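You operate a simulated robot arm through the tools that you are given. There is no shell and no other tool.

Carry out the task below with a simulated robot arm. There is one attempt and no reset: what you move stays moved.

Task
Crank the shaft to 4 and brake it there.
Fine: clutch in and brake knob slack before you crank; tighten the knob, then take the clutch out.

The check looks at the end state, three seconds after you hand in, the way a careful person would. Anything else that was tipped, shoved, dropped, spilled or broken makes it a failure.

Robot
A 7-joint arm with a two-finger parallel gripper, fixed in place. Base frame: the origin is on the floor under the middle of its stand, x ahead of it, y to its left, z up; the work surface is at about z = 0.62. Units: m, rad, N and s.
With the tool pointing down near the work surface it reaches from about 0.1 to 0.66 m from the base axis. Its first joint turns from -2.897 to 2.897 rad. Payload 1.57 kg.
Tool frame: the origin (TCP) lies between the finger pads and is the grasp point; the fingertips stand 0.03 m ahead of it; z points along the fingers, y is the line along which they close. Largest opening 0.08 m; finger width 0.017, thickness 0.012; the body of the gripper, 0.04 by 0.082 m, starts 0.08 m behind the TCP.
Orientation is that of the tool frame in the base frame, as a unit quaternion [x, y, z, w]. With the fingers straight down and closing along the base's y, the tool's x points along the base's -x, its y along +y and its z along -z.

Tools
- The arm moves only by the tool play_rows. Its argument "deltas" is a list of rows, each a list of 3 entries, a list of its own where there are three numbers: the turn, a rotation vector about the base's x, y, z in rad, then the shift along the base's x, y, z in m, then the gripper command, from -1 (shut) to 1 (fully open), values between in proportion. In form: [[[wx, wy, wz], [dx, dy, dz], jaw], ...]. A call has 1 to 20 rows; each row shifts and turns the commanded pose from where the row before left it. A row lasts 0.2 s, in which the tool goes at most 0.05 m and 0.15 rad; a call with a longer step from one row to the next is refused whole, and so is a gripper value outside its range. Where a pose cannot be reached the arm comes as near as it can. A force on the tool above 60 N (or 10 N above the force at the start of the call, whichever is more), or a blocked arm, ends the call early, and 0.2 s more pass. Each finger travels about 0.072 m/s and halts on what it meets, pressing with about 33 N; the grip force reading is that of the motor and also rises with nothing between the fingers. The clock runs only during rows and for 0.2 s after the last one: add rows that do not move to give the fingers time. It gives the time, the measured TCP pose, the force on the tool (base axes), the opening and the grip force at its end, in the units of the frame above (readings bear some noise), with the torque about the TCP (base axes, N m) and any sound that the robot's microphone picked up.
- Cameras (640 x 400 px; columns grow to the right, rows downward): "scene" is fixed at [0.0519, -0.6469, 1.4039]; the picture's right is [-0.83, 0.55, 0.00], its down [0.30, 0.46, -0.84] and it looks along [-0.46, -0.70, -0.55] (base axes); focal length 214 px, centre (320, 200). "wrist" rides on the gripper at [0.072, -0.007, -0.122] in the tool frame; the picture's right is [0.09, 1.00, 0.00], its down [-0.84, 0.08, -0.54] and it looks along [-0.54, 0.05, 0.84] (tool axes); focal length 238 px, centre (320, 200). There is no depth. A picture from a camera that has moved, and an enlarged one, comes with that camera's place and axes in the base frame and with its lens. The place of the scene camera against the robot may be out by one fixed shift of up to 0.012 m in any direction.
- snapshot(camera): a new picture of that camera. No time passes.
- lift_body(by): slides the trunk up (or, below 0, down) by that many m; the arm rides with it, the base frame stays. It gives what a move gives, with no picture.
- close_up(camera, box): a new picture of the part [left, top, right, bottom] of that camera's present view, enlarged. No time passes.
- close_job(): hands the job in; it is judged then, once.

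Places have to be worked out from the pictures, the camera data and where the tool is seen. Open the gripper and draw the arm clear of the work before you hand the job in, unless the task says otherwise.

The tools are called after "Emit:" by a JSON object that holds its "api" and its "payload". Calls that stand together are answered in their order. play_rows: Moves the arm, as the interface text tells. Its arguments: {"type":"object","properties":{"deltas":{"type":"array","items":{"type":"array"}}},"required":["deltas"]} The other tools are called the same way: lift_body (by) moves the trunk up or down; snapshot (camera) takes a picture; close_up (camera, box) takes an enlarged picture of a part of a camera's view; close_job () hands the job in.

At the start:

```text
t: 0.0
eef_pos: [0.292, -0.3879, 1.2226]
tool_rot: [0.0, 1.0, 0.0, 0.0]
contact_force: [0.1, 0.2, -0.2]
wrist_torque: [0.02, -0.03, 0.02]
width: 0.0799
grip_force: 0.0
trunk travel left (down, up): [-0.375, 0.105]
```

scene: 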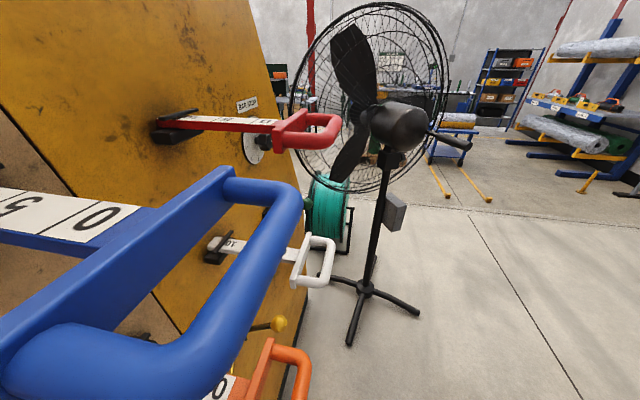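
wrist: 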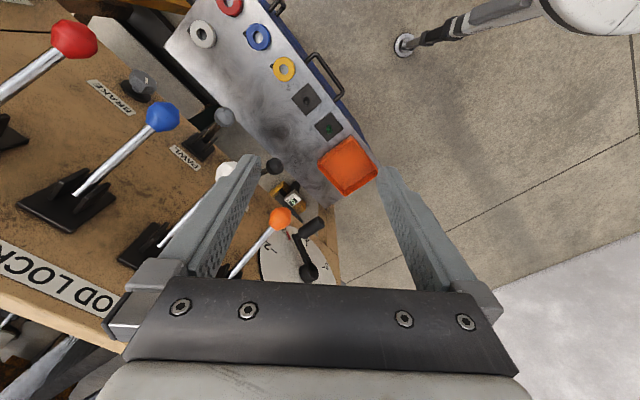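

The wrist view shows a bench with levers, a BRAKE knob, a PAWL, and a dial with a crank. The scene view shows other levers. I'll look more closely at both before moving anything.

Emit:
{"api": "close_up", "payload": {"camera": "wrist", "box": [0, 0, 360, 225]}}

Emit:
{"api": "close_up", "payload": {"camera": "wrist", "box": [200, 140, 360, 300]}}

Emit:
{"api": "close_up", "payload": {"camera": "scene", "box": [140, 80, 360, 220]}}

Emit:
{"api": "close_up", "payload": {"camera": "scene", "box": [0, 200, 340, 400]}}

```text
1.78 times, centred on (180, 112) of wrist
camera zoom: at [0.2189, -0.3952, 1.3434], right [-0.09, 1.0, 0.0], down [0.84, 0.08, 0.54], along [0.54, 0.05, -0.84], focal length 424 px, centre (569, 356)
```

zoom: 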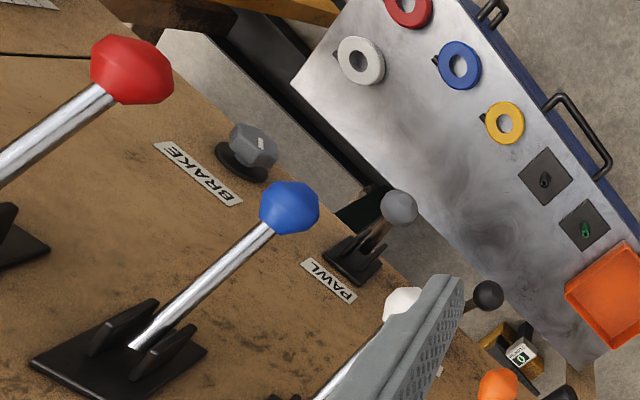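

```text
2.50 times, centred on (280, 220) of wrist
camera zoom: at [0.2189, -0.3952, 1.3434], right [-0.09, 1.0, 0.0], down [0.84, 0.08, 0.54], along [0.54, 0.05, -0.84], focal length 596 px, centre (420, 150)
```

zoom: 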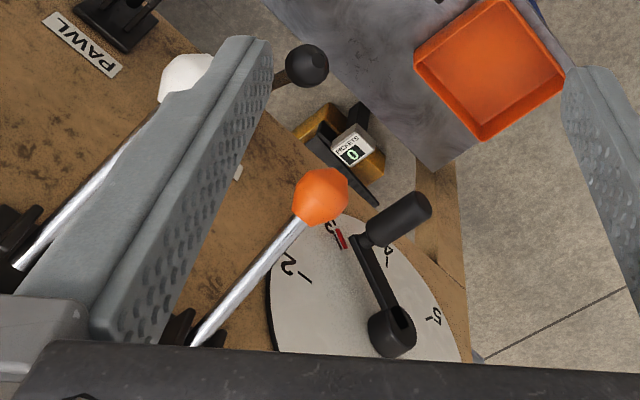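

```text
2.86 times, centred on (250, 150) of scene
camera zoom: at [0.0519, -0.6469, 1.4039], right [-0.83, 0.55, 0.0], down [0.3, 0.46, -0.84], along [-0.46, -0.7, -0.55], focal length 613 px, centre (520, 343)
```

zoom: 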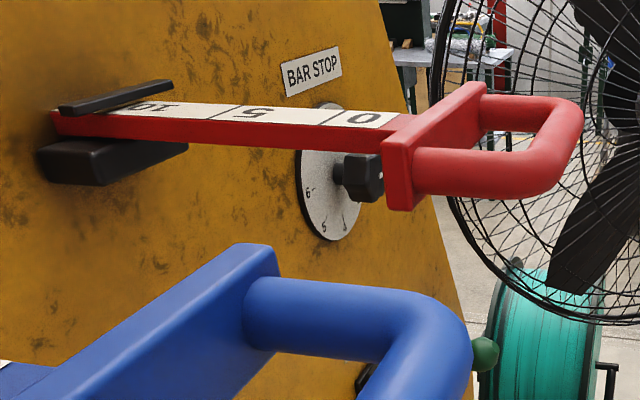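

```text
1.88 times, centred on (170, 300) of scene
camera zoom: at [0.0519, -0.6469, 1.4039], right [-0.83, 0.55, 0.0], down [0.3, 0.46, -0.84], along [-0.46, -0.7, -0.55], focal length 404 px, centre (602, 12)
```

zoom: 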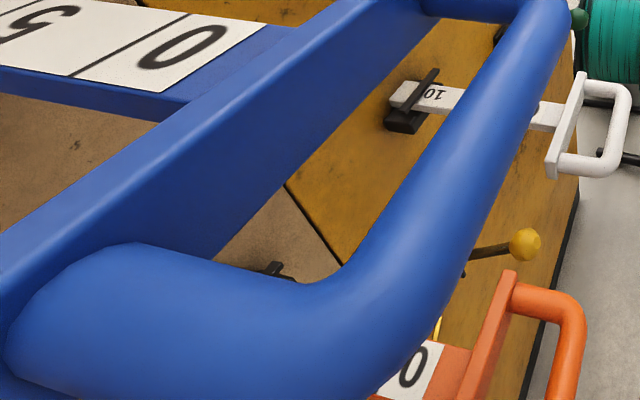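

The layout is unclear, so I need a baseline to judge depth. I'll raise the trunk 0.1 m, which should be free space, and look again with the wrist camera.

Emit:
{"api": "lift_body", "payload": {"by": 0.1}}

Emit:
{"api": "snapshot", "payload": {"camera": "wrist"}}

Emit:
{"api": "snapshot", "payload": {"camera": "scene"}}

```text
t: 1.3
eef_pos: [0.2914, -0.3894, 1.3217]
tool_rot: [-0.001, 1.0, 0.0, 0.0]
contact_force: [0.0, 0.1, 0.5]
wrist_torque: [-0.01, -0.01, 0.02]
width: 0.0802
grip_force: 0.1
trunk travel left (down, up): [-0.475, 0.005]
```

```text
taken
camera wrist: at [0.2189, -0.3952, 1.4434], right [-0.09, 1.0, 0.0], down [0.84, 0.08, 0.54], along [0.54, 0.05, -0.84], focal length 238 px, centre (320, 200)
```

wrist: 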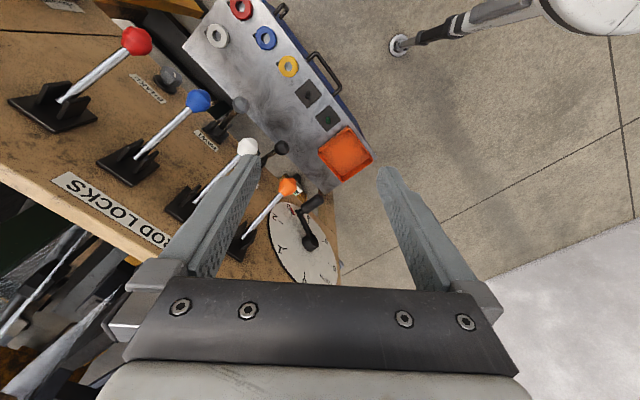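

```text
taken
```

scene: 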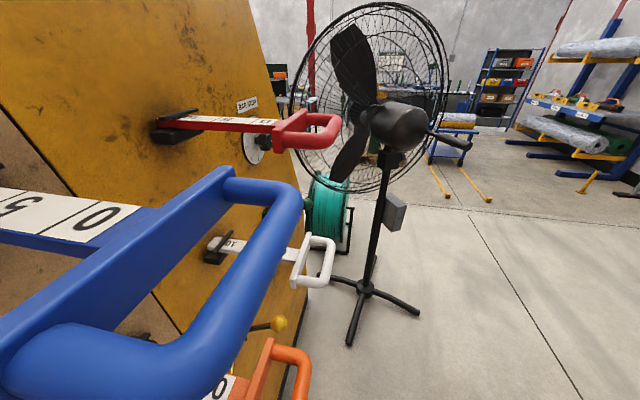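

Triangulating between the two views puts the lever knobs at about (0.24,-0.65,1.05) to (0.46,-0.44,1.03). The crank hub is near (0.655,-0.38,0.97). So this is an upright panel facing the robot at about -45°. I'll enlarge this view to read the labels.

Emit:
{"api": "close_up", "payload": {"camera": "wrist", "box": [100, 20, 260, 180]}}

Emit:
{"api": "close_up", "payload": {"camera": "wrist", "box": [220, 130, 380, 290]}}

Emit:
{"api": "close_up", "payload": {"camera": "wrist", "box": [0, 0, 160, 100]}}

```text
2.50 times, centred on (180, 100) of wrist
camera zoom: at [0.2189, -0.3952, 1.4434], right [-0.09, 1.0, 0.0], down [0.84, 0.08, 0.54], along [0.54, 0.05, -0.84], focal length 596 px, centre (670, 450)
```

zoom: 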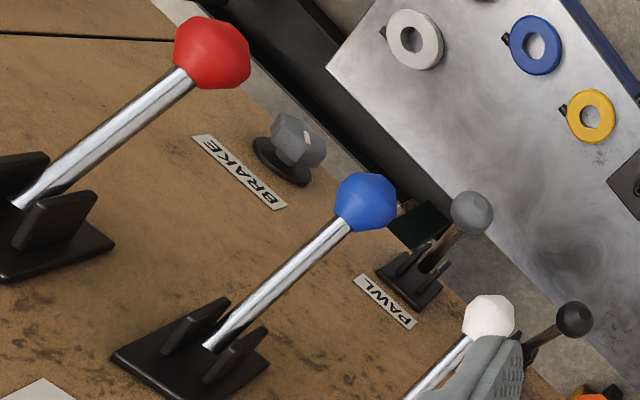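

```text
2.50 times, centred on (300, 210) of wrist
camera zoom: at [0.2189, -0.3952, 1.4434], right [-0.09, 1.0, 0.0], down [0.84, 0.08, 0.54], along [0.54, 0.05, -0.84], focal length 596 px, centre (370, 175)
```

zoom: 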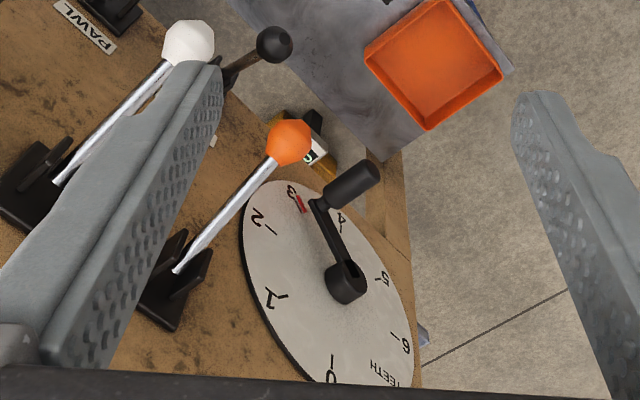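

```text
4.00 times, centred on (80, 50) of wrist
camera zoom: at [0.2189, -0.3952, 1.4434], right [-0.09, 1.0, 0.0], down [0.84, 0.08, 0.54], along [0.54, 0.05, -0.84], focal length 953 px, centre (1280, 800)
```

zoom: 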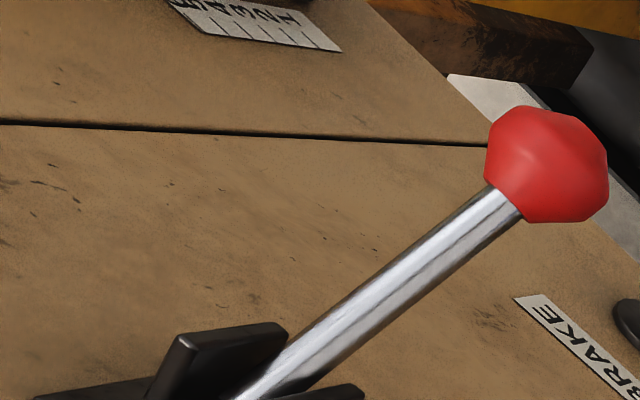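

The dial is marked 0–6 and "TEETH", and the red mark sits near 3. I'll turn the hand toward the panel (-45° yaw, then a 45° forward tilt) and draw back a little to get a frontal view.

Emit:
{"api": "play_rows", "payload": {"deltas": [[[0, 0, -0.131], [-0.005, 0.011, 0], 1], [[0, 0, -0.131], [-0.005, 0.011, 0], 1], [[0, 0, -0.131], [-0.005, 0.011, 0], 1], [[0, 0, -0.131], [-0.005, 0.011, 0], 1], [[0, 0, -0.131], [-0.005, 0.011, 0], 1], [[0, 0, -0.131], [-0.005, 0.011, 0], 1], [[-0.0926, -0.0926, 0], [0, 0.008, -0.01], 1], [[-0.0926, -0.0926, 0], [0, 0.008, -0.01], 1], [[-0.0926, -0.0926, 0], [0, 0.008, -0.01], 1], [[-0.0926, -0.0926, 0], [0, 0.008, -0.01], 1], [[-0.0926, -0.0926, 0], [0, 0, -0.01], 1], [[-0.0926, -0.0926, 0], [0, 0, -0.01], 1]]}}

Emit:
{"api": "snapshot", "payload": {"camera": "wrist"}}

```text
t: 3.9
eef_pos: [0.27, -0.2998, 1.2676]
tool_rot: [0.354, 0.854, -0.146, 0.354]
contact_force: [0.4, 0.2, -0.2]
wrist_torque: [0.0, 0.0, 0.01]
width: 0.0801
grip_force: 0.1
out of reach, approached as far as the arm can: row 12
trunk travel left (down, up): [-0.475, 0.005]
```

```text
taken
camera wrist: at [0.1666, -0.207, 1.3028], right [0.66, 0.75, -0.06], down [0.2, -0.09, 0.97], along [0.73, -0.65, -0.21], focal length 238 px, centre (320, 200)
```

wrist: 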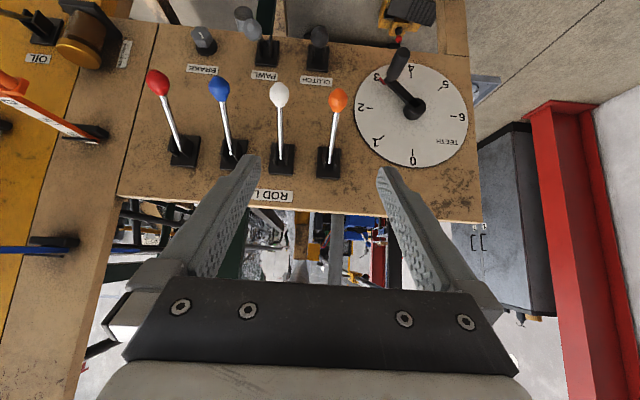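

Now I can read the panel: four rod-lock levers, then BRAKE, PAWL, CLUTCH and the TEETH dial with its crank. I'll enlarge the details and then lower the trunk a bit for a level view.

Emit:
{"api": "close_up", "payload": {"camera": "wrist", "box": [340, 30, 500, 190]}}

Emit:
{"api": "close_up", "payload": {"camera": "wrist", "box": [180, 0, 340, 100]}}

Emit:
{"api": "lift_body", "payload": {"by": -0.2}}

Emit:
{"api": "snapshot", "payload": {"camera": "wrist"}}

```text
2.50 times, centred on (420, 110) of wrist
camera zoom: at [0.1666, -0.207, 1.3028], right [0.66, 0.75, -0.06], down [0.2, -0.09, 0.97], along [0.73, -0.65, -0.21], focal length 596 px, centre (70, 425)
```

zoom: 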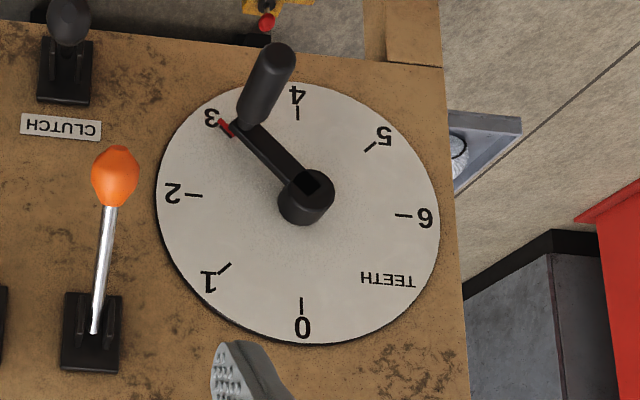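

```text
4.00 times, centred on (260, 50) of wrist
camera zoom: at [0.1666, -0.207, 1.3028], right [0.66, 0.75, -0.06], down [0.2, -0.09, 0.97], along [0.73, -0.65, -0.21], focal length 953 px, centre (560, 800)
```

zoom: 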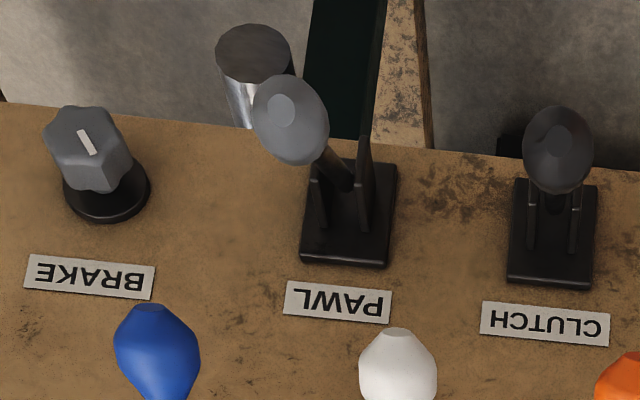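

```text
t: 6.1
eef_pos: [0.2685, -0.2999, 1.0672]
tool_rot: [0.353, 0.854, -0.146, 0.353]
contact_force: [-1.0, 0.5, 0.2]
wrist_torque: [0.0, 0.01, 0.0]
width: 0.0797
grip_force: 0.2
trunk travel left (down, up): [-0.275, 0.205]
```

```text
taken
camera wrist: at [0.1665, -0.2068, 1.1033], right [0.66, 0.75, -0.06], down [0.2, -0.09, 0.97], along [0.73, -0.65, -0.21], focal length 238 px, centre (320, 200)
```

wrist: 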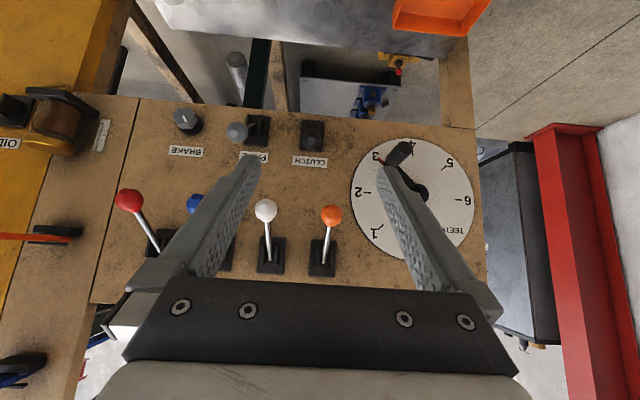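

From the two views I put the wall plane at n≈0.755 m along the -45° direction, with the dial centre near t≈+0.20, z≈0.98. I'll zoom in on the controls from this lower view to judge the clutch and pawl states.

Emit:
{"api": "close_up", "payload": {"camera": "wrist", "box": [150, 80, 350, 205]}}

Emit:
{"api": "close_up", "payload": {"camera": "wrist", "box": [280, 90, 360, 170]}}

Emit:
{"api": "close_up", "payload": {"camera": "wrist", "box": [340, 40, 500, 140]}}

Emit:
{"api": "close_up", "payload": {"camera": "wrist", "box": [0, 80, 160, 180]}}

```text
3.20 times, centred on (250, 142) of wrist
camera zoom: at [0.1665, -0.2068, 1.1033], right [0.66, 0.75, -0.06], down [0.2, -0.09, 0.97], along [0.73, -0.65, -0.21], focal length 763 px, centre (544, 384)
```

zoom: 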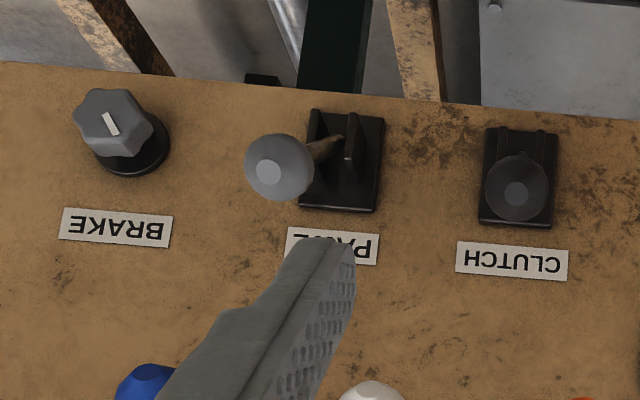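

```text
5.00 times, centred on (320, 130) of wrist
camera zoom: at [0.1665, -0.2068, 1.1033], right [0.66, 0.75, -0.06], down [0.2, -0.09, 0.97], along [0.73, -0.65, -0.21], focal length 1192 px, centre (320, 550)
```

zoom: 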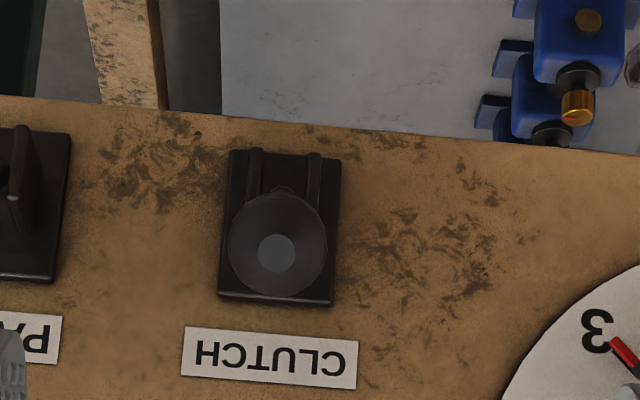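

```text
4.00 times, centred on (420, 90) of wrist
camera zoom: at [0.1665, -0.2068, 1.1033], right [0.66, 0.75, -0.06], down [0.2, -0.09, 0.97], along [0.73, -0.65, -0.21], focal length 953 px, centre (-80, 640)
```

zoom: 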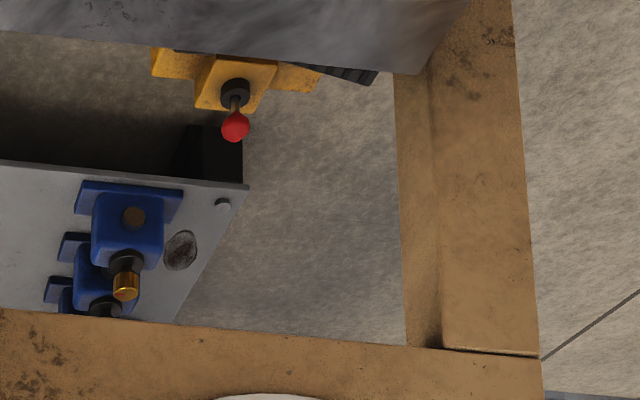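

```text
4.00 times, centred on (80, 130) of wrist
camera zoom: at [0.1665, -0.2068, 1.1033], right [0.66, 0.75, -0.06], down [0.2, -0.09, 0.97], along [0.73, -0.65, -0.21], focal length 953 px, centre (1280, 480)
```

zoom: 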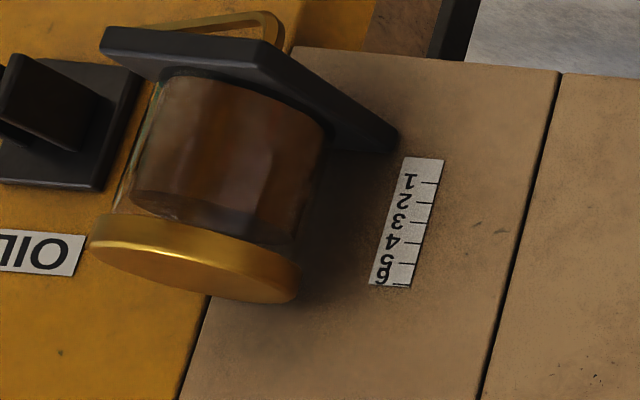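

Both CLUTCH and PAWL levers are tilted up about 30°, with balls at n≈0.626, z≈0.924. The brake knob is near t≈-0.29, z≈0.852. I'll slide toward the brake/clutch side to see the knob and lever plates up close.

Emit:
{"api": "play_rows", "payload": {"deltas": [[[0, 0, 0], [-0.016, -0.03, -0.01], 1], [[0, 0, 0], [-0.016, -0.03, -0.01], 1], [[0, 0, 0], [-0.016, -0.03, -0.01], 1], [[0, 0, 0], [-0.016, -0.03, -0.01], 1], [[0, 0, 0], [-0.016, -0.03, -0.01], 1]]}}

Emit:
{"api": "snapshot", "payload": {"camera": "wrist"}}

```text
t: 7.3
eef_pos: [0.1898, -0.4467, 1.0168]
tool_rot: [0.353, 0.854, -0.146, 0.353]
contact_force: [0.7, -0.1, 0.7]
wrist_torque: [0.0, 0.0, -0.01]
width: 0.08
grip_force: 0.0
trunk travel left (down, up): [-0.275, 0.205]
```

```text
taken
camera wrist: at [0.0869, -0.3548, 1.0525], right [0.66, 0.75, -0.06], down [0.2, -0.09, 0.97], along [0.73, -0.65, -0.21], focal length 238 px, centre (320, 200)
```

wrist: 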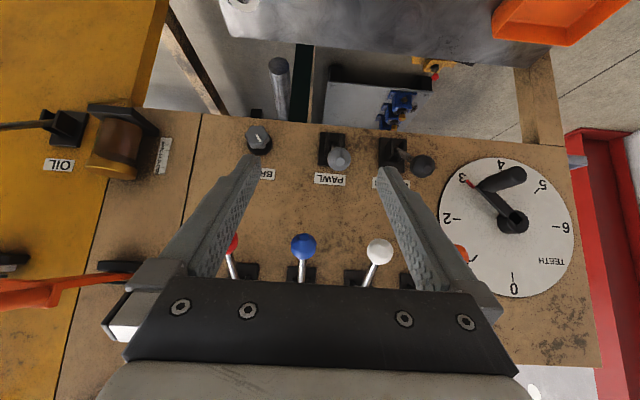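

Emit:
{"api": "close_up", "payload": {"camera": "wrist", "box": [210, 100, 310, 200]}}

Emit:
{"api": "close_up", "payload": {"camera": "wrist", "box": [310, 110, 450, 200]}}

Emit:
{"api": "close_up", "payload": {"camera": "wrist", "box": [430, 140, 590, 300]}}

Emit:
{"api": "close_up", "payload": {"camera": "wrist", "box": [320, 40, 480, 140]}}

```text
4.00 times, centred on (260, 150) of wrist
camera zoom: at [0.0869, -0.3548, 1.0525], right [0.66, 0.75, -0.06], down [0.2, -0.09, 0.97], along [0.73, -0.65, -0.21], focal length 953 px, centre (560, 400)
```

zoom: 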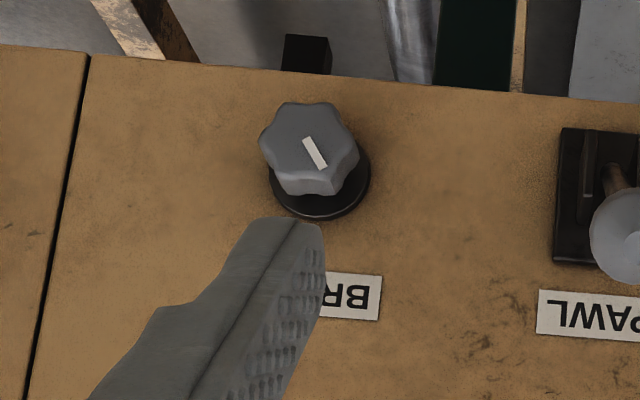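

```text
4.44 times, centred on (380, 155) of wrist
camera zoom: at [0.0869, -0.3548, 1.0525], right [0.66, 0.75, -0.06], down [0.2, -0.09, 0.97], along [0.73, -0.65, -0.21], focal length 1059 px, centre (53, 400)
```

zoom: 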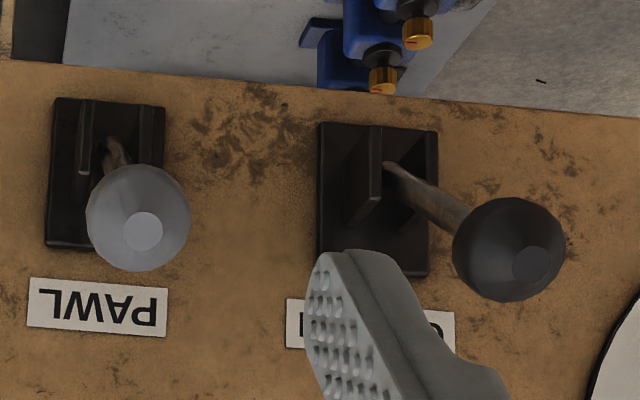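

```text
2.50 times, centred on (510, 220) of wrist
camera zoom: at [0.0869, -0.3548, 1.0525], right [0.66, 0.75, -0.06], down [0.2, -0.09, 0.97], along [0.73, -0.65, -0.21], focal length 596 px, centre (-155, 150)
```

zoom: 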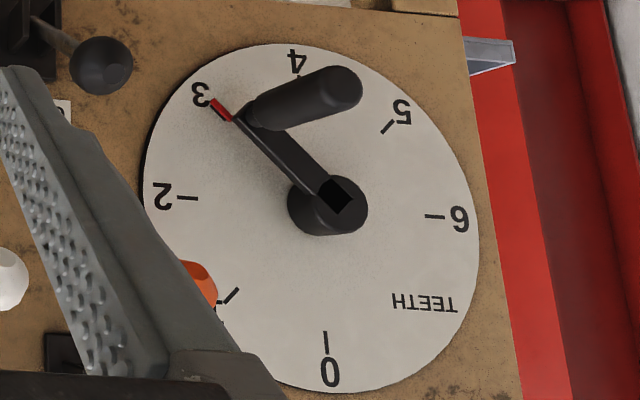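

```text
4.00 times, centred on (400, 90) of wrist
camera zoom: at [0.0869, -0.3548, 1.0525], right [0.66, 0.75, -0.06], down [0.2, -0.09, 0.97], along [0.73, -0.65, -0.21], focal length 953 px, centre (0, 640)
```

zoom: 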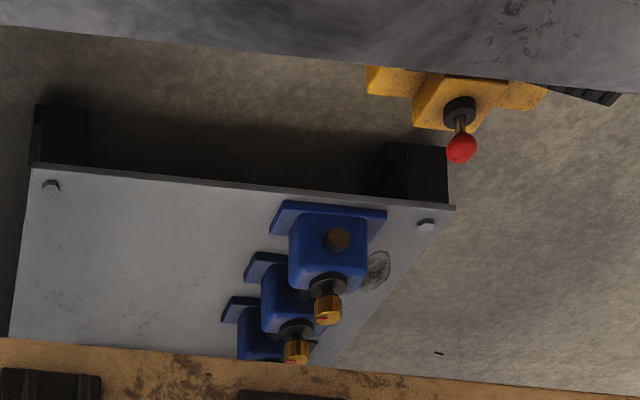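

The crank handle is a peg running from about n=0.637 to 0.712 at t≈0.137, z≈0.922, and the red pointer is on 3. I'll go to a standoff in front of the handle while tilting the tool level with the wall normal.

Emit:
{"api": "play_rows", "payload": {"deltas": [[[-0.0463, -0.0463, 0], [0.02305, 0.01456, -0.008], 1], [[-0.0463, -0.0463, 0], [0.02305, 0.01456, -0.008], 1], [[-0.0463, -0.0463, 0], [0.02305, 0.01456, -0.008], 1], [[-0.0463, -0.0463, 0], [0.02305, 0.01456, -0.008], 1], [[-0.0463, -0.0463, 0], [0.02305, 0.01456, -0.008], 1], [[-0.0463, -0.0463, 0], [0.02305, 0.01456, -0.008], 1], [[-0.0463, -0.0463, 0], [0.02305, 0.01456, -0.008], 1], [[-0.0463, -0.0463, 0], [0.02305, 0.01456, -0.008], 1], [[-0.0463, -0.0463, 0], [0.02305, 0.01456, -0.008], 1], [[-0.0463, -0.0463, 0], [0.02305, 0.01456, -0.008], 1], [[-0.0463, -0.0463, 0], [0.02305, 0.01456, -0.008], 1], [[-0.0463, -0.0463, 0], [0.02305, 0.01456, -0.008], 1]]}}

Emit:
{"api": "snapshot", "payload": {"camera": "wrist"}}

```text
t: 9.9
eef_pos: [0.4653, -0.2728, 0.9219]
tool_rot: [0.27, 0.653, -0.27, 0.654]
contact_force: [-0.8, -0.5, 0.4]
wrist_torque: [0.01, 0.0, -0.01]
width: 0.0799
grip_force: 0.0
trunk travel left (down, up): [-0.275, 0.205]
```

```text
taken
camera wrist: at [0.3737, -0.191, 0.8503], right [0.7, 0.7, -0.09], down [-0.33, 0.44, 0.84], along [0.63, -0.56, 0.54], focal length 238 px, centre (320, 200)
```

wrist: 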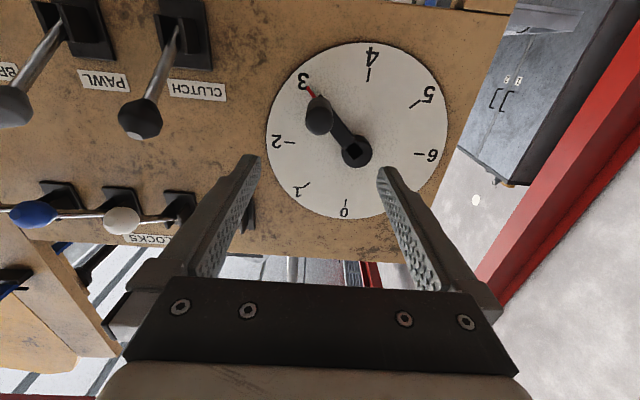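

The tool is now level, at n=0.522, t=0.136, z=0.922. The dial centre comes out at t≈0.193, z≈0.972, and the handle at t≈0.133, z≈0.909. I'll move in around the handle with open jaws, no cranking yet.

Emit:
{"api": "play_rows", "payload": {"deltas": [[[0, 0, 0], [-0.0021, -0.0021, -0.012], 1], [[0, 0, 0], [0.0205, -0.0205, 0], 1], [[0, 0, 0], [0.0205, -0.0205, 0], 1], [[0, 0, 0], [0.0205, -0.0205, 0], 1]]}}

Emit:
{"api": "snapshot", "payload": {"camera": "wrist"}}

```text
t: 10.9
eef_pos: [0.5268, -0.3385, 0.9088]
tool_rot: [0.271, 0.654, -0.27, 0.653]
contact_force: [-0.2, -0.5, 0.2]
wrist_torque: [-0.03, -0.03, 0.01]
width: 0.0796
grip_force: 0.0
trunk travel left (down, up): [-0.275, 0.205]
```

```text
taken
camera wrist: at [0.4343, -0.257, 0.8364], right [0.7, 0.7, -0.09], down [-0.33, 0.44, 0.84], along [0.63, -0.56, 0.54], focal length 238 px, centre (320, 200)
```

wrist: 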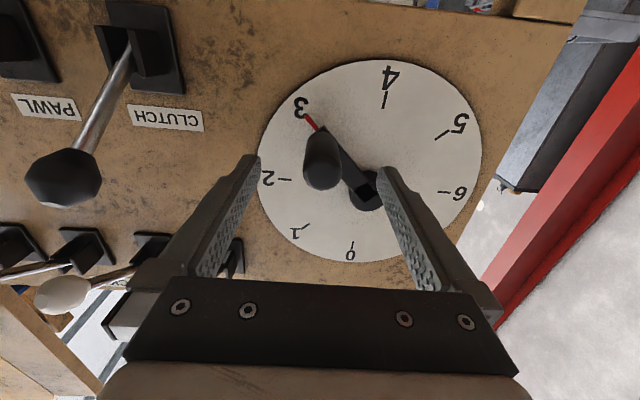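

The handle sits centred between the open fingers and slightly low. I'll lower 4 mm, go forward 5.5 cm and close on the handle.

Emit:
{"api": "play_rows", "payload": {"deltas": [[[0, 0, 0], [0.013, -0.013, -0.004], 0.6], [[0, 0, 0], [0.013, -0.013, 0], 0.6], [[0, 0, 0], [0.013, -0.013, 0], 0.6], [[0, 0, 0], [0, 0, 0], 0.0], [[0, 0, 0], [0, 0, 0], -1], [[0, 0, 0], [0, 0, 0], -1], [[0, 0, 0], [0, 0, 0], -1]]}}

Emit:
{"api": "snapshot", "payload": {"camera": "wrist"}}

```text
t: 12.5
eef_pos: [0.5665, -0.3758, 0.9059]
tool_rot: [0.268, 0.654, -0.269, 0.654]
contact_force: [16.2, 6.0, 4.2]
wrist_torque: [0.48, 0.78, -0.7]
width: 0.0293
grip_force: 38.9
trunk travel left (down, up): [-0.275, 0.205]
```

```text
taken
camera wrist: at [0.4746, -0.2947, 0.8343], right [0.7, 0.71, -0.09], down [-0.33, 0.44, 0.84], along [0.63, -0.56, 0.54], focal length 238 px, centre (320, 200)
```

wrist: 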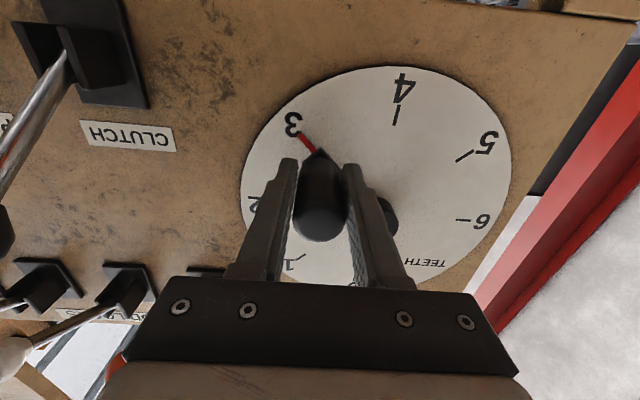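

The handle is gripped (width 29 mm). A ~16 N sideways reading means it isn't freely floating. I'll try a small clockwise nudge, about 5 mm along the arc, and watch the force and the red pointer.

Emit:
{"api": "play_rows", "payload": {"deltas": [[[0, 0, 0], [0.0028, 0.0028, -0.0035], -1], [[0, 0, 0], [0, 0, 0], -1]]}}

Emit:
{"api": "close_up", "payload": {"camera": "wrist", "box": [220, 50, 420, 250]}}

```text
t: 13.1
eef_pos: [0.5677, -0.3762, 0.9052]
tool_rot: [0.272, 0.651, -0.273, 0.654]
contact_force: [5.6, -8.9, 17.5]
wrist_torque: [0.23, -0.01, 1.28]
width: 0.0292
grip_force: 39.1
trunk travel left (down, up): [-0.275, 0.205]
```

```text
2.00 times, centred on (320, 150) of wrist
camera zoom: at [0.4758, -0.2941, 0.833], right [0.71, 0.7, -0.09], down [-0.33, 0.44, 0.83], along [0.63, -0.56, 0.54], focal length 477 px, centre (320, 300)
```

zoom: 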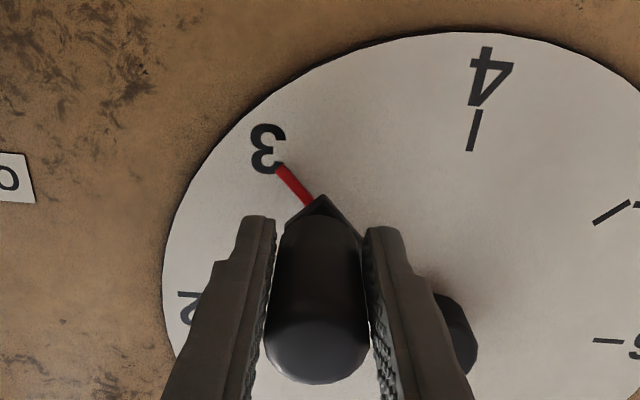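

The handle barely moved (<1 mm) and resisted with about 13 N. I'll push another 4 mm to separate friction from a real block, staying well below the force limit.

Emit:
{"api": "play_rows", "payload": {"deltas": [[[0, 0, 0], [0.0028, 0.0028, -0.0035], -1], [[0, 0, 0], [0, 0, 0], -1]]}}

Emit:
{"api": "close_up", "payload": {"camera": "wrist", "box": [220, 50, 420, 250]}}

```text
t: 13.7
eef_pos: [0.5711, -0.3654, 0.8906]
tool_rot: [0.271, 0.662, -0.265, 0.647]
contact_force: [1.3, -2.5, -13.4]
wrist_torque: [-0.03, -0.21, -0.02]
width: 0.0003
grip_force: 21.4
trunk travel left (down, up): [-0.275, 0.205]
```

```text
2.00 times, centred on (320, 150) of wrist
camera zoom: at [0.4771, -0.2831, 0.8207], right [0.7, 0.71, -0.09], down [-0.32, 0.42, 0.85], along [0.64, -0.56, 0.52], focal length 477 px, centre (320, 300)
```

zoom: 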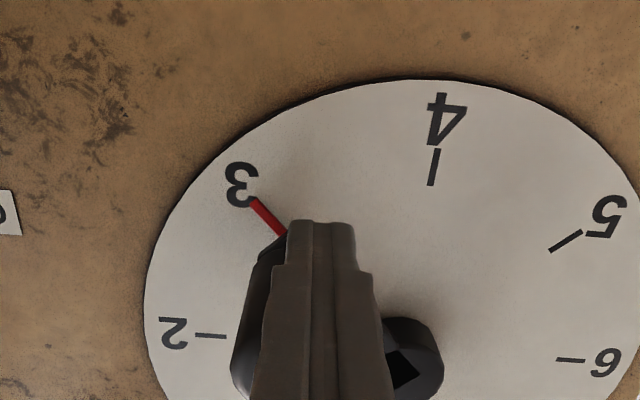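

The fingers slipped off and the crank did not move, so it is locked, probably by the brake. The pointer is still on 3. I'll back straight out and traverse at n≈0.52, clear of all the lever balls, to stand in front of the brake knob.

Emit:
{"api": "play_rows", "payload": {"deltas": [[[0, 0, 0], [0.002, 0.002, -0.006], -1], [[0, 0, 0], [-0.0198, 0.0198, 0], -1], [[0, 0, 0], [-0.0198, 0.0198, 0], -1], [[0, 0, 0], [-0.0198, 0.0198, 0], -1], [[0, 0, 0], [-0.0198, 0.0198, 0], -1], [[0, 0, 0], [-0.0198, 0.0198, 0], -1]]}}

Emit:
{"api": "play_rows", "payload": {"deltas": [[[0, 0, 0], [-0.0237, -0.0237, -0.002], 1], [[0, 0, 0], [-0.0237, -0.0237, -0.002], 1], [[0, 0, 0], [-0.0237, -0.0237, -0.002], 1], [[0, 0, 0], [-0.0237, -0.0237, -0.002], 1], [[0, 0, 0], [-0.0237, -0.0237, -0.002], 1], [[0, 0, 0], [-0.0237, -0.0237, -0.002], 1], [[0, 0, 0], [-0.0237, -0.0237, -0.002], 1], [[0, 0, 0], [-0.0237, -0.0237, -0.002], 1], [[0, 0, 0], [-0.0237, -0.0237, -0.002], 1], [[0, 0, 0], [-0.0237, -0.0237, -0.002], 1], [[0, 0, 0], [-0.0237, -0.0237, -0.002], 1]]}}

Emit:
{"api": "snapshot", "payload": {"camera": "wrist"}}

Emit:
{"api": "snapshot", "payload": {"camera": "scene"}}

```text
t: 15.1
eef_pos: [0.4737, -0.2701, 0.8929]
tool_rot: [0.271, 0.654, -0.27, 0.653]
contact_force: [1.0, 0.7, 0.6]
wrist_torque: [-0.01, -0.01, 0.01]
width: 0.0
grip_force: 21.2
trunk travel left (down, up): [-0.275, 0.205]
```

```text
t: 17.5
eef_pos: [0.2132, -0.5298, 0.8707]
tool_rot: [0.271, 0.654, -0.27, 0.652]
contact_force: [-0.2, 0.0, -0.3]
wrist_torque: [-0.03, -0.04, -0.02]
width: 0.0799
grip_force: 0.0
trunk travel left (down, up): [-0.275, 0.205]
```

```text
taken
camera wrist: at [0.12, -0.4474, 0.7996], right [0.7, 0.71, -0.09], down [-0.33, 0.44, 0.84], along [0.63, -0.56, 0.54], focal length 238 px, centre (320, 200)
```

wrist: 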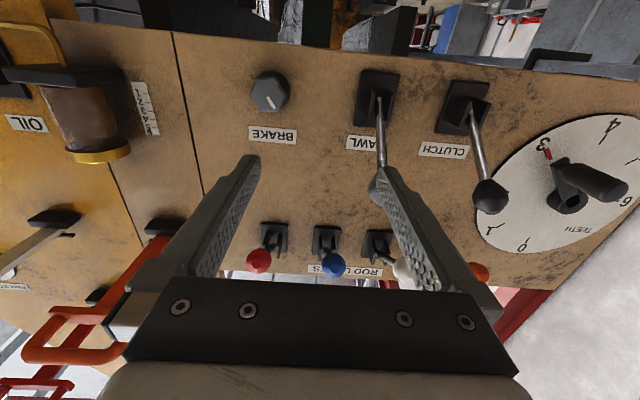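

```text
taken
```

scene: 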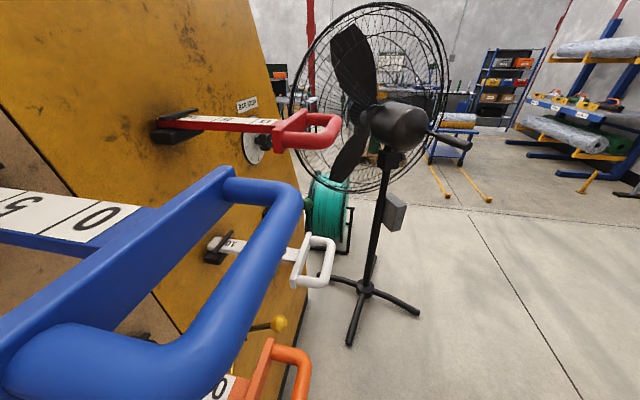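

The knob is in clear view at (269,90). The orange bar handle is at t≈-0.43 to -0.52, z≈1.10, well to the side. I'll zoom in on the knob.

Emit:
{"api": "close_up", "payload": {"camera": "wrist", "box": [220, 50, 320, 150]}}

Emit:
{"api": "close_up", "payload": {"camera": "wrist", "box": [340, 50, 500, 220]}}

```text
4.00 times, centred on (270, 100) of wrist
camera zoom: at [0.12, -0.4474, 0.7996], right [0.7, 0.71, -0.09], down [-0.33, 0.44, 0.84], along [0.63, -0.56, 0.54], focal length 953 px, centre (520, 600)
```

zoom: 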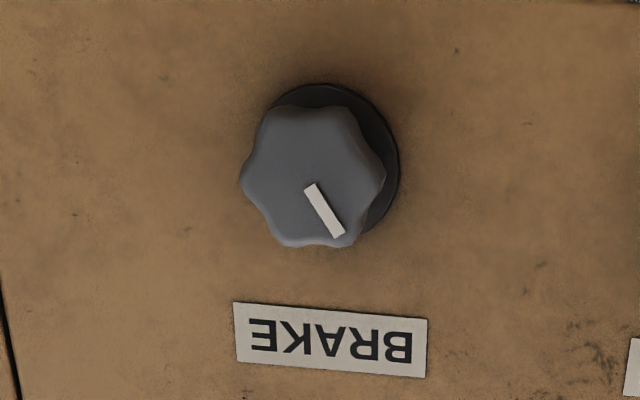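

```text
2.35 times, centred on (420, 135) of wrist
camera zoom: at [0.12, -0.4474, 0.7996], right [0.7, 0.71, -0.09], down [-0.33, 0.44, 0.84], along [0.63, -0.56, 0.54], focal length 561 px, centre (85, 353)
```

zoom: 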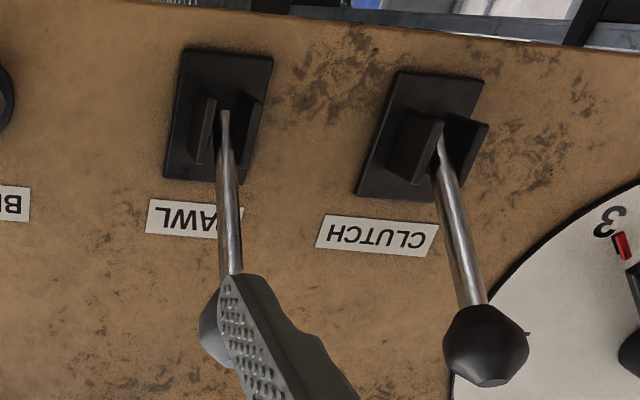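

The knob axis is at about t=-0.2905, z=0.853, with a diameter of about 44 mm; its white mark points to about 11 o'clock. I'll line up in front of it at n≈0.56 and check how far the hand can roll each way, in free space.

Emit:
{"api": "play_rows", "payload": {"deltas": [[[0, 0, 0], [-0.0112, -0.0359, -0.009], 1], [[0, 0, 0], [-0.0112, -0.0359, -0.009], 1], [[0, 0, 0], [0, 0, 0], 1]]}}

Emit:
{"api": "play_rows", "payload": {"deltas": [[[0.1, -0.1, 0], [0, 0, 0], 1], [[0.1, -0.1, 0], [0, 0, 0], 1], [[0.1, -0.1, 0], [0, 0, 0], 1], [[0.1, -0.1, 0], [0, 0, 0], 1], [[0.1, -0.1, 0], [0, 0, 0], 1], [[0.1, -0.1, 0], [0, 0, 0], 1], [[0.1, -0.1, 0], [0, 0, 0], 1], [[0.1, -0.1, 0], [0, 0, 0], 1], [[0.1, -0.1, 0], [0, 0, 0], 1], [[0.1, -0.1, 0], [0, 0, 0], 1]]}}

Emit:
{"api": "snapshot", "payload": {"camera": "wrist"}}

```text
t: 18.3
eef_pos: [0.1905, -0.6018, 0.8538]
tool_rot: [0.271, 0.653, -0.271, 0.653]
contact_force: [-0.6, -0.7, 0.3]
wrist_torque: [0.01, 0.02, 0.0]
width: 0.0798
grip_force: 0.0
trunk travel left (down, up): [-0.275, 0.205]
```

```text
t: 20.5
eef_pos: [0.1902, -0.6036, 0.8536]
tool_rot: [0.63, 0.321, 0.22, 0.672]
contact_force: [-1.0, 0.5, 0.1]
wrist_torque: [-0.01, 0.0, 0.02]
width: 0.08
grip_force: 0.2
trunk travel left (down, up): [-0.275, 0.205]
```

```text
taken
camera wrist: at [0.1522, -0.4667, 0.8351], right [0.17, 0.17, 0.97], down [-0.96, -0.2, 0.2], along [0.22, -0.97, 0.13], focal length 238 px, centre (320, 200)
```

wrist: 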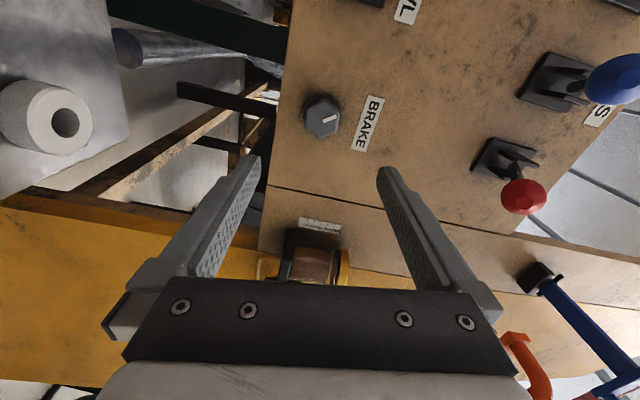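

Rolling +81° worked fine. I'll keep rolling to find the far limit.

Emit:
{"api": "play_rows", "payload": {"deltas": [[[0.1, -0.1, 0], [0, 0, 0], 1], [[0.1, -0.1, 0], [0, 0, 0], 1], [[0.1, -0.1, 0], [0, 0, 0], 1], [[0.1, -0.1, 0], [0, 0, 0], 1], [[0.1, -0.1, 0], [0, 0, 0], 1], [[0.1, -0.1, 0], [0, 0, 0], 1], [[0.1, -0.1, 0], [0, 0, 0], 1], [[0.1, -0.1, 0], [0, 0, 0], 1], [[0.1, -0.1, 0], [0, 0, 0], 1], [[0.1, -0.1, 0], [0, 0, 0], 1], [[0.1, -0.1, 0], [0, 0, 0], 1], [[0.1, -0.1, 0], [0, 0, 0], 1]]}}

Emit:
{"api": "snapshot", "payload": {"camera": "wrist"}}

```text
t: 23.1
eef_pos: [0.191, -0.6015, 0.8526]
tool_rot: [0.656, -0.262, 0.65, 0.28]
contact_force: [-0.4, -0.3, -0.4]
wrist_torque: [0.01, -0.01, -0.01]
width: 0.0799
grip_force: 0.1
trunk travel left (down, up): [-0.275, 0.205]
```

```text
taken
camera wrist: at [0.1093, -0.5094, 0.9246], right [-0.7, -0.7, 0.12], down [-0.45, 0.31, -0.84], along [0.55, -0.64, -0.54], focal length 238 px, centre (320, 200)
```

wrist: 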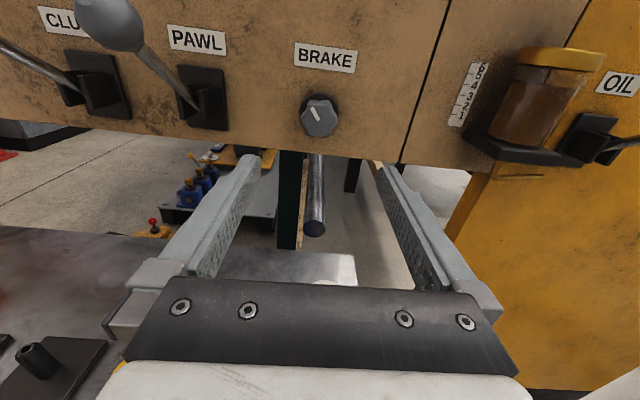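

A full 180° roll is available (camera now on top, picture upright), so I have 180° of counter-clockwise travel to slacken. I'll zoom in to check the alignment before gripping the knob.

Emit:
{"api": "close_up", "payload": {"camera": "wrist", "box": [270, 60, 370, 160]}}

Emit:
{"api": "close_up", "payload": {"camera": "wrist", "box": [0, 0, 240, 150]}}

```text
4.00 times, centred on (320, 110) of wrist
camera zoom: at [0.1093, -0.5094, 0.9246], right [-0.7, -0.7, 0.12], down [-0.45, 0.31, -0.84], along [0.55, -0.64, -0.54], focal length 953 px, centre (320, 560)
```

zoom: 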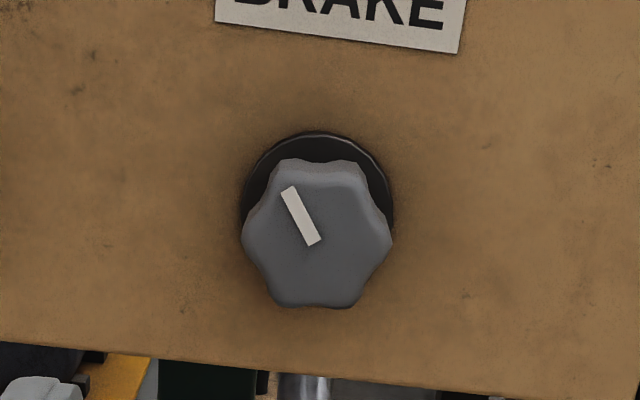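

```text
2.67 times, centred on (120, 75) of wrist
camera zoom: at [0.1093, -0.5094, 0.9246], right [-0.7, -0.7, 0.12], down [-0.45, 0.31, -0.84], along [0.55, -0.64, -0.54], focal length 636 px, centre (853, 533)
```

zoom: 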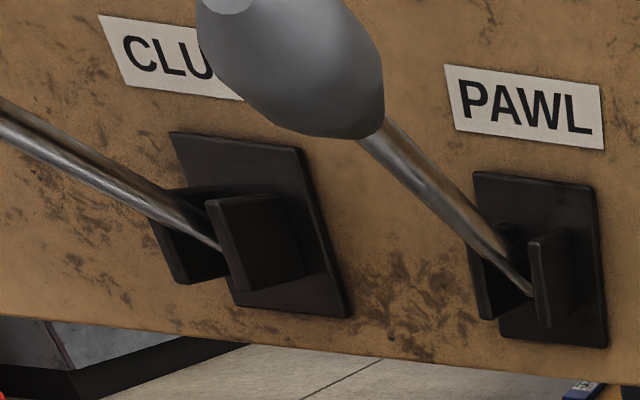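

The knob face is centred on the approach line with its front at n≈0.72. I'll advance 14.5 cm with open jaws, tips stopping just short of the flange, and grip it.

Emit:
{"api": "play_rows", "payload": {"deltas": [[[0, 0, 0], [0.0205, -0.0205, 0], 1], [[0, 0, 0], [0.0205, -0.0205, 0], 1], [[0, 0, 0], [0.0205, -0.0205, 0], 1], [[0, 0, 0], [0.0205, -0.0205, 0], 1], [[0, 0, 0], [0.0205, -0.0205, 0], 1], [[0, 0, 0], [0, 0, 0], 1]]}}

Emit:
{"api": "snapshot", "payload": {"camera": "wrist"}}

```text
t: 24.5
eef_pos: [0.2947, -0.6894, 0.8626]
tool_rot: [0.657, -0.262, 0.648, 0.282]
contact_force: [-0.6, -0.1, -0.4]
wrist_torque: [-0.04, -0.03, 0.03]
width: 0.0801
grip_force: 0.0
out of reach, approached as far as the arm can: row 4, 5
trunk travel left (down, up): [-0.275, 0.205]
```

```text
taken
camera wrist: at [0.2146, -0.5967, 0.9338], right [-0.7, -0.7, 0.12], down [-0.46, 0.31, -0.83], along [0.54, -0.64, -0.54], focal length 238 px, centre (320, 200)
```

wrist: 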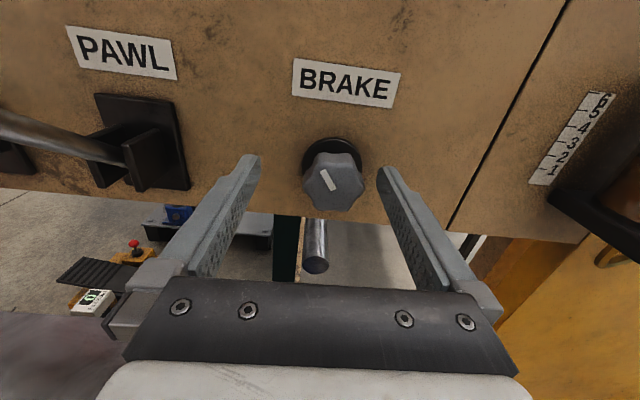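

The arm ran out of reach at n=0.696 because the shoulder sits too high for this pose. I'll back off, raise the hand in free space and lower the trunk to bring the shoulder nearer the knob's height.

Emit:
{"api": "play_rows", "payload": {"deltas": [[[0, 0, 0], [-0.0245, 0.0217, -0.001], 1], [[0, 0, 0], [-0.0245, 0.0217, -0.001], 1], [[0, 0, 0], [-0.0245, 0.0217, -0.001], 1], [[0, 0, 0], [-0.0245, 0.0217, -0.001], 1], [[0, 0, 0], [-0.0245, 0.0217, -0.001], 1], [[0, 0, 0], [-0.0245, 0.0217, -0.001], 1], [[0, 0, 0], [0, 0, 0.034], 1], [[0, 0, 0], [0, 0, 0.034], 1], [[0, 0, 0], [0, 0, 0.034], 1]]}}

Emit:
{"api": "lift_body", "payload": {"by": -0.1}}

Emit:
{"api": "snapshot", "payload": {"camera": "wrist"}}

```text
t: 26.5
eef_pos: [0.1473, -0.5566, 0.9616]
tool_rot: [0.656, -0.262, 0.65, 0.281]
contact_force: [0.4, 0.0, -0.9]
wrist_torque: [0.03, 0.02, -0.01]
width: 0.0802
grip_force: 0.1
trunk travel left (down, up): [-0.275, 0.205]
```

```text
t: 27.8
eef_pos: [0.1466, -0.5565, 0.861]
tool_rot: [0.656, -0.261, 0.65, 0.28]
contact_force: [-0.4, 0.2, 0.1]
wrist_torque: [0.01, 0.0, 0.02]
width: 0.0799
grip_force: 0.0
trunk travel left (down, up): [-0.175, 0.305]
```

```text
taken
camera wrist: at [0.0659, -0.464, 0.9332], right [-0.7, -0.7, 0.12], down [-0.45, 0.31, -0.84], along [0.55, -0.64, -0.54], focal length 238 px, centre (320, 200)
```

wrist: 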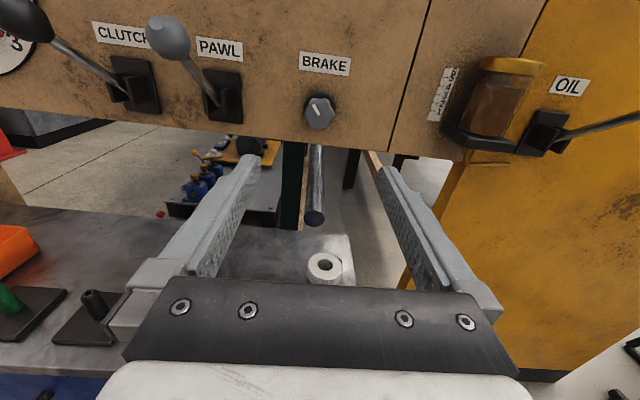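

The shoulder is lower now and the knob is still centred. I'll advance to the knob again, to n≈0.705.

Emit:
{"api": "play_rows", "payload": {"deltas": [[[0, 0, 0], [0.021, -0.021, -0.0012], 1], [[0, 0, 0], [0.021, -0.021, -0.0012], 1], [[0, 0, 0], [0.021, -0.021, -0.0012], 1], [[0, 0, 0], [0.021, -0.021, -0.0012], 1], [[0, 0, 0], [0.021, -0.021, -0.0012], 1], [[0, 0, 0], [0.021, -0.021, -0.0012], 1], [[0, 0, 0], [0.021, -0.021, -0.0012], 1], [[0, 0, 0], [0, 0, 0], 1]]}}

Emit:
{"api": "snapshot", "payload": {"camera": "wrist"}}

```text
t: 29.6
eef_pos: [0.2924, -0.7026, 0.8533]
tool_rot: [0.657, -0.26, 0.65, 0.28]
contact_force: [0.3, -0.6, -0.2]
wrist_torque: [-0.02, 0.0, 0.01]
width: 0.0799
grip_force: 0.1
trunk travel left (down, up): [-0.175, 0.305]
```

```text
taken
camera wrist: at [0.2115, -0.6096, 0.9259], right [-0.7, -0.7, 0.12], down [-0.45, 0.31, -0.84], along [0.55, -0.64, -0.54], focal length 238 px, centre (320, 200)
```

wrist: 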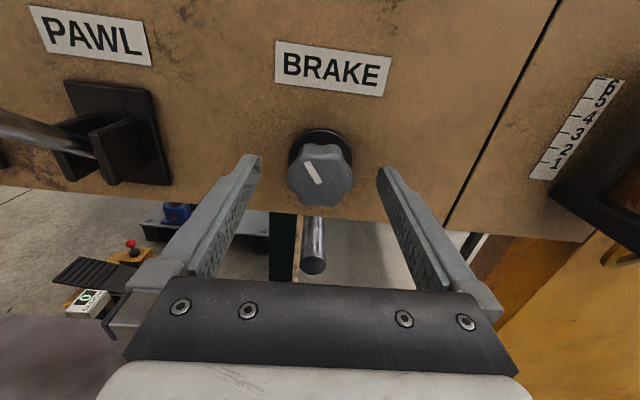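

The knob sits centred between the open fingers. I'll close on it.

Emit:
{"api": "play_rows", "payload": {"deltas": [[[0, 0, 0], [0, 0, 0], 0.3], [[0, 0, 0], [0, 0, 0], -1], [[0, 0, 0], [0, 0, 0], -1], [[0, 0, 0], [0, 0, 0], -1]]}}

Emit:
{"api": "close_up", "payload": {"camera": "wrist", "box": [240, 100, 400, 260]}}

```text
t: 30.6
eef_pos: [0.2928, -0.7024, 0.8543]
tool_rot: [0.656, -0.261, 0.65, 0.28]
contact_force: [1.3, -1.0, -0.4]
wrist_torque: [0.02, 0.0, 0.0]
width: 0.0394
grip_force: 45.1
trunk travel left (down, up): [-0.175, 0.305]
```

```text
2.50 times, centred on (320, 180) of wrist
camera zoom: at [0.2113, -0.6095, 0.9259], right [-0.7, -0.7, 0.12], down [-0.45, 0.31, -0.84], along [0.55, -0.64, -0.54], focal length 596 px, centre (320, 250)
```

zoom: 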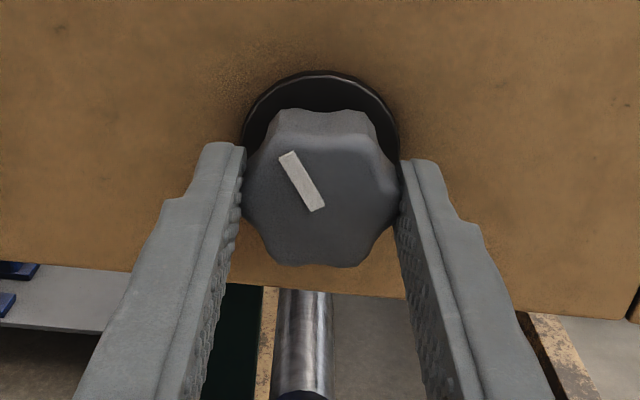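

A good grip (39 mm) with almost no side load. I'll turn counter-clockwise about 20° and read the torque and the mark.

Emit:
{"api": "play_rows", "payload": {"deltas": [[[-0.085, 0.085, 0], [0, 0, 0], -1], [[-0.085, 0.085, 0], [0, 0, 0], -1], [[-0.085, 0.085, 0], [0, 0, 0], -1], [[0, 0, 0], [0, 0, 0], -1]]}}

Emit:
{"api": "close_up", "payload": {"camera": "wrist", "box": [240, 100, 400, 260]}}

```text
t: 31.6
eef_pos: [0.2914, -0.7022, 0.8551]
tool_rot: [0.693, -0.138, 0.589, 0.393]
contact_force: [-12.8, 18.0, 1.6]
wrist_torque: [0.3, 0.32, -0.06]
width: 0.0395
grip_force: 44.5
trunk travel left (down, up): [-0.175, 0.305]
```

```text
2.50 times, centred on (320, 180) of wrist
camera zoom: at [0.2288, -0.592, 0.9181], right [-0.63, -0.63, 0.47], down [-0.66, 0.1, -0.74], along [0.42, -0.77, -0.48], focal length 596 px, centre (320, 250)
```

zoom: 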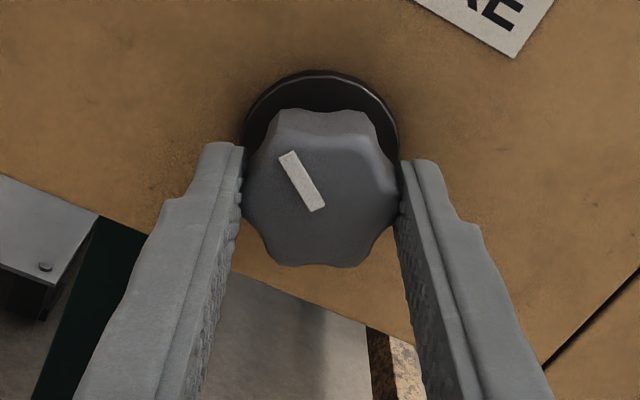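

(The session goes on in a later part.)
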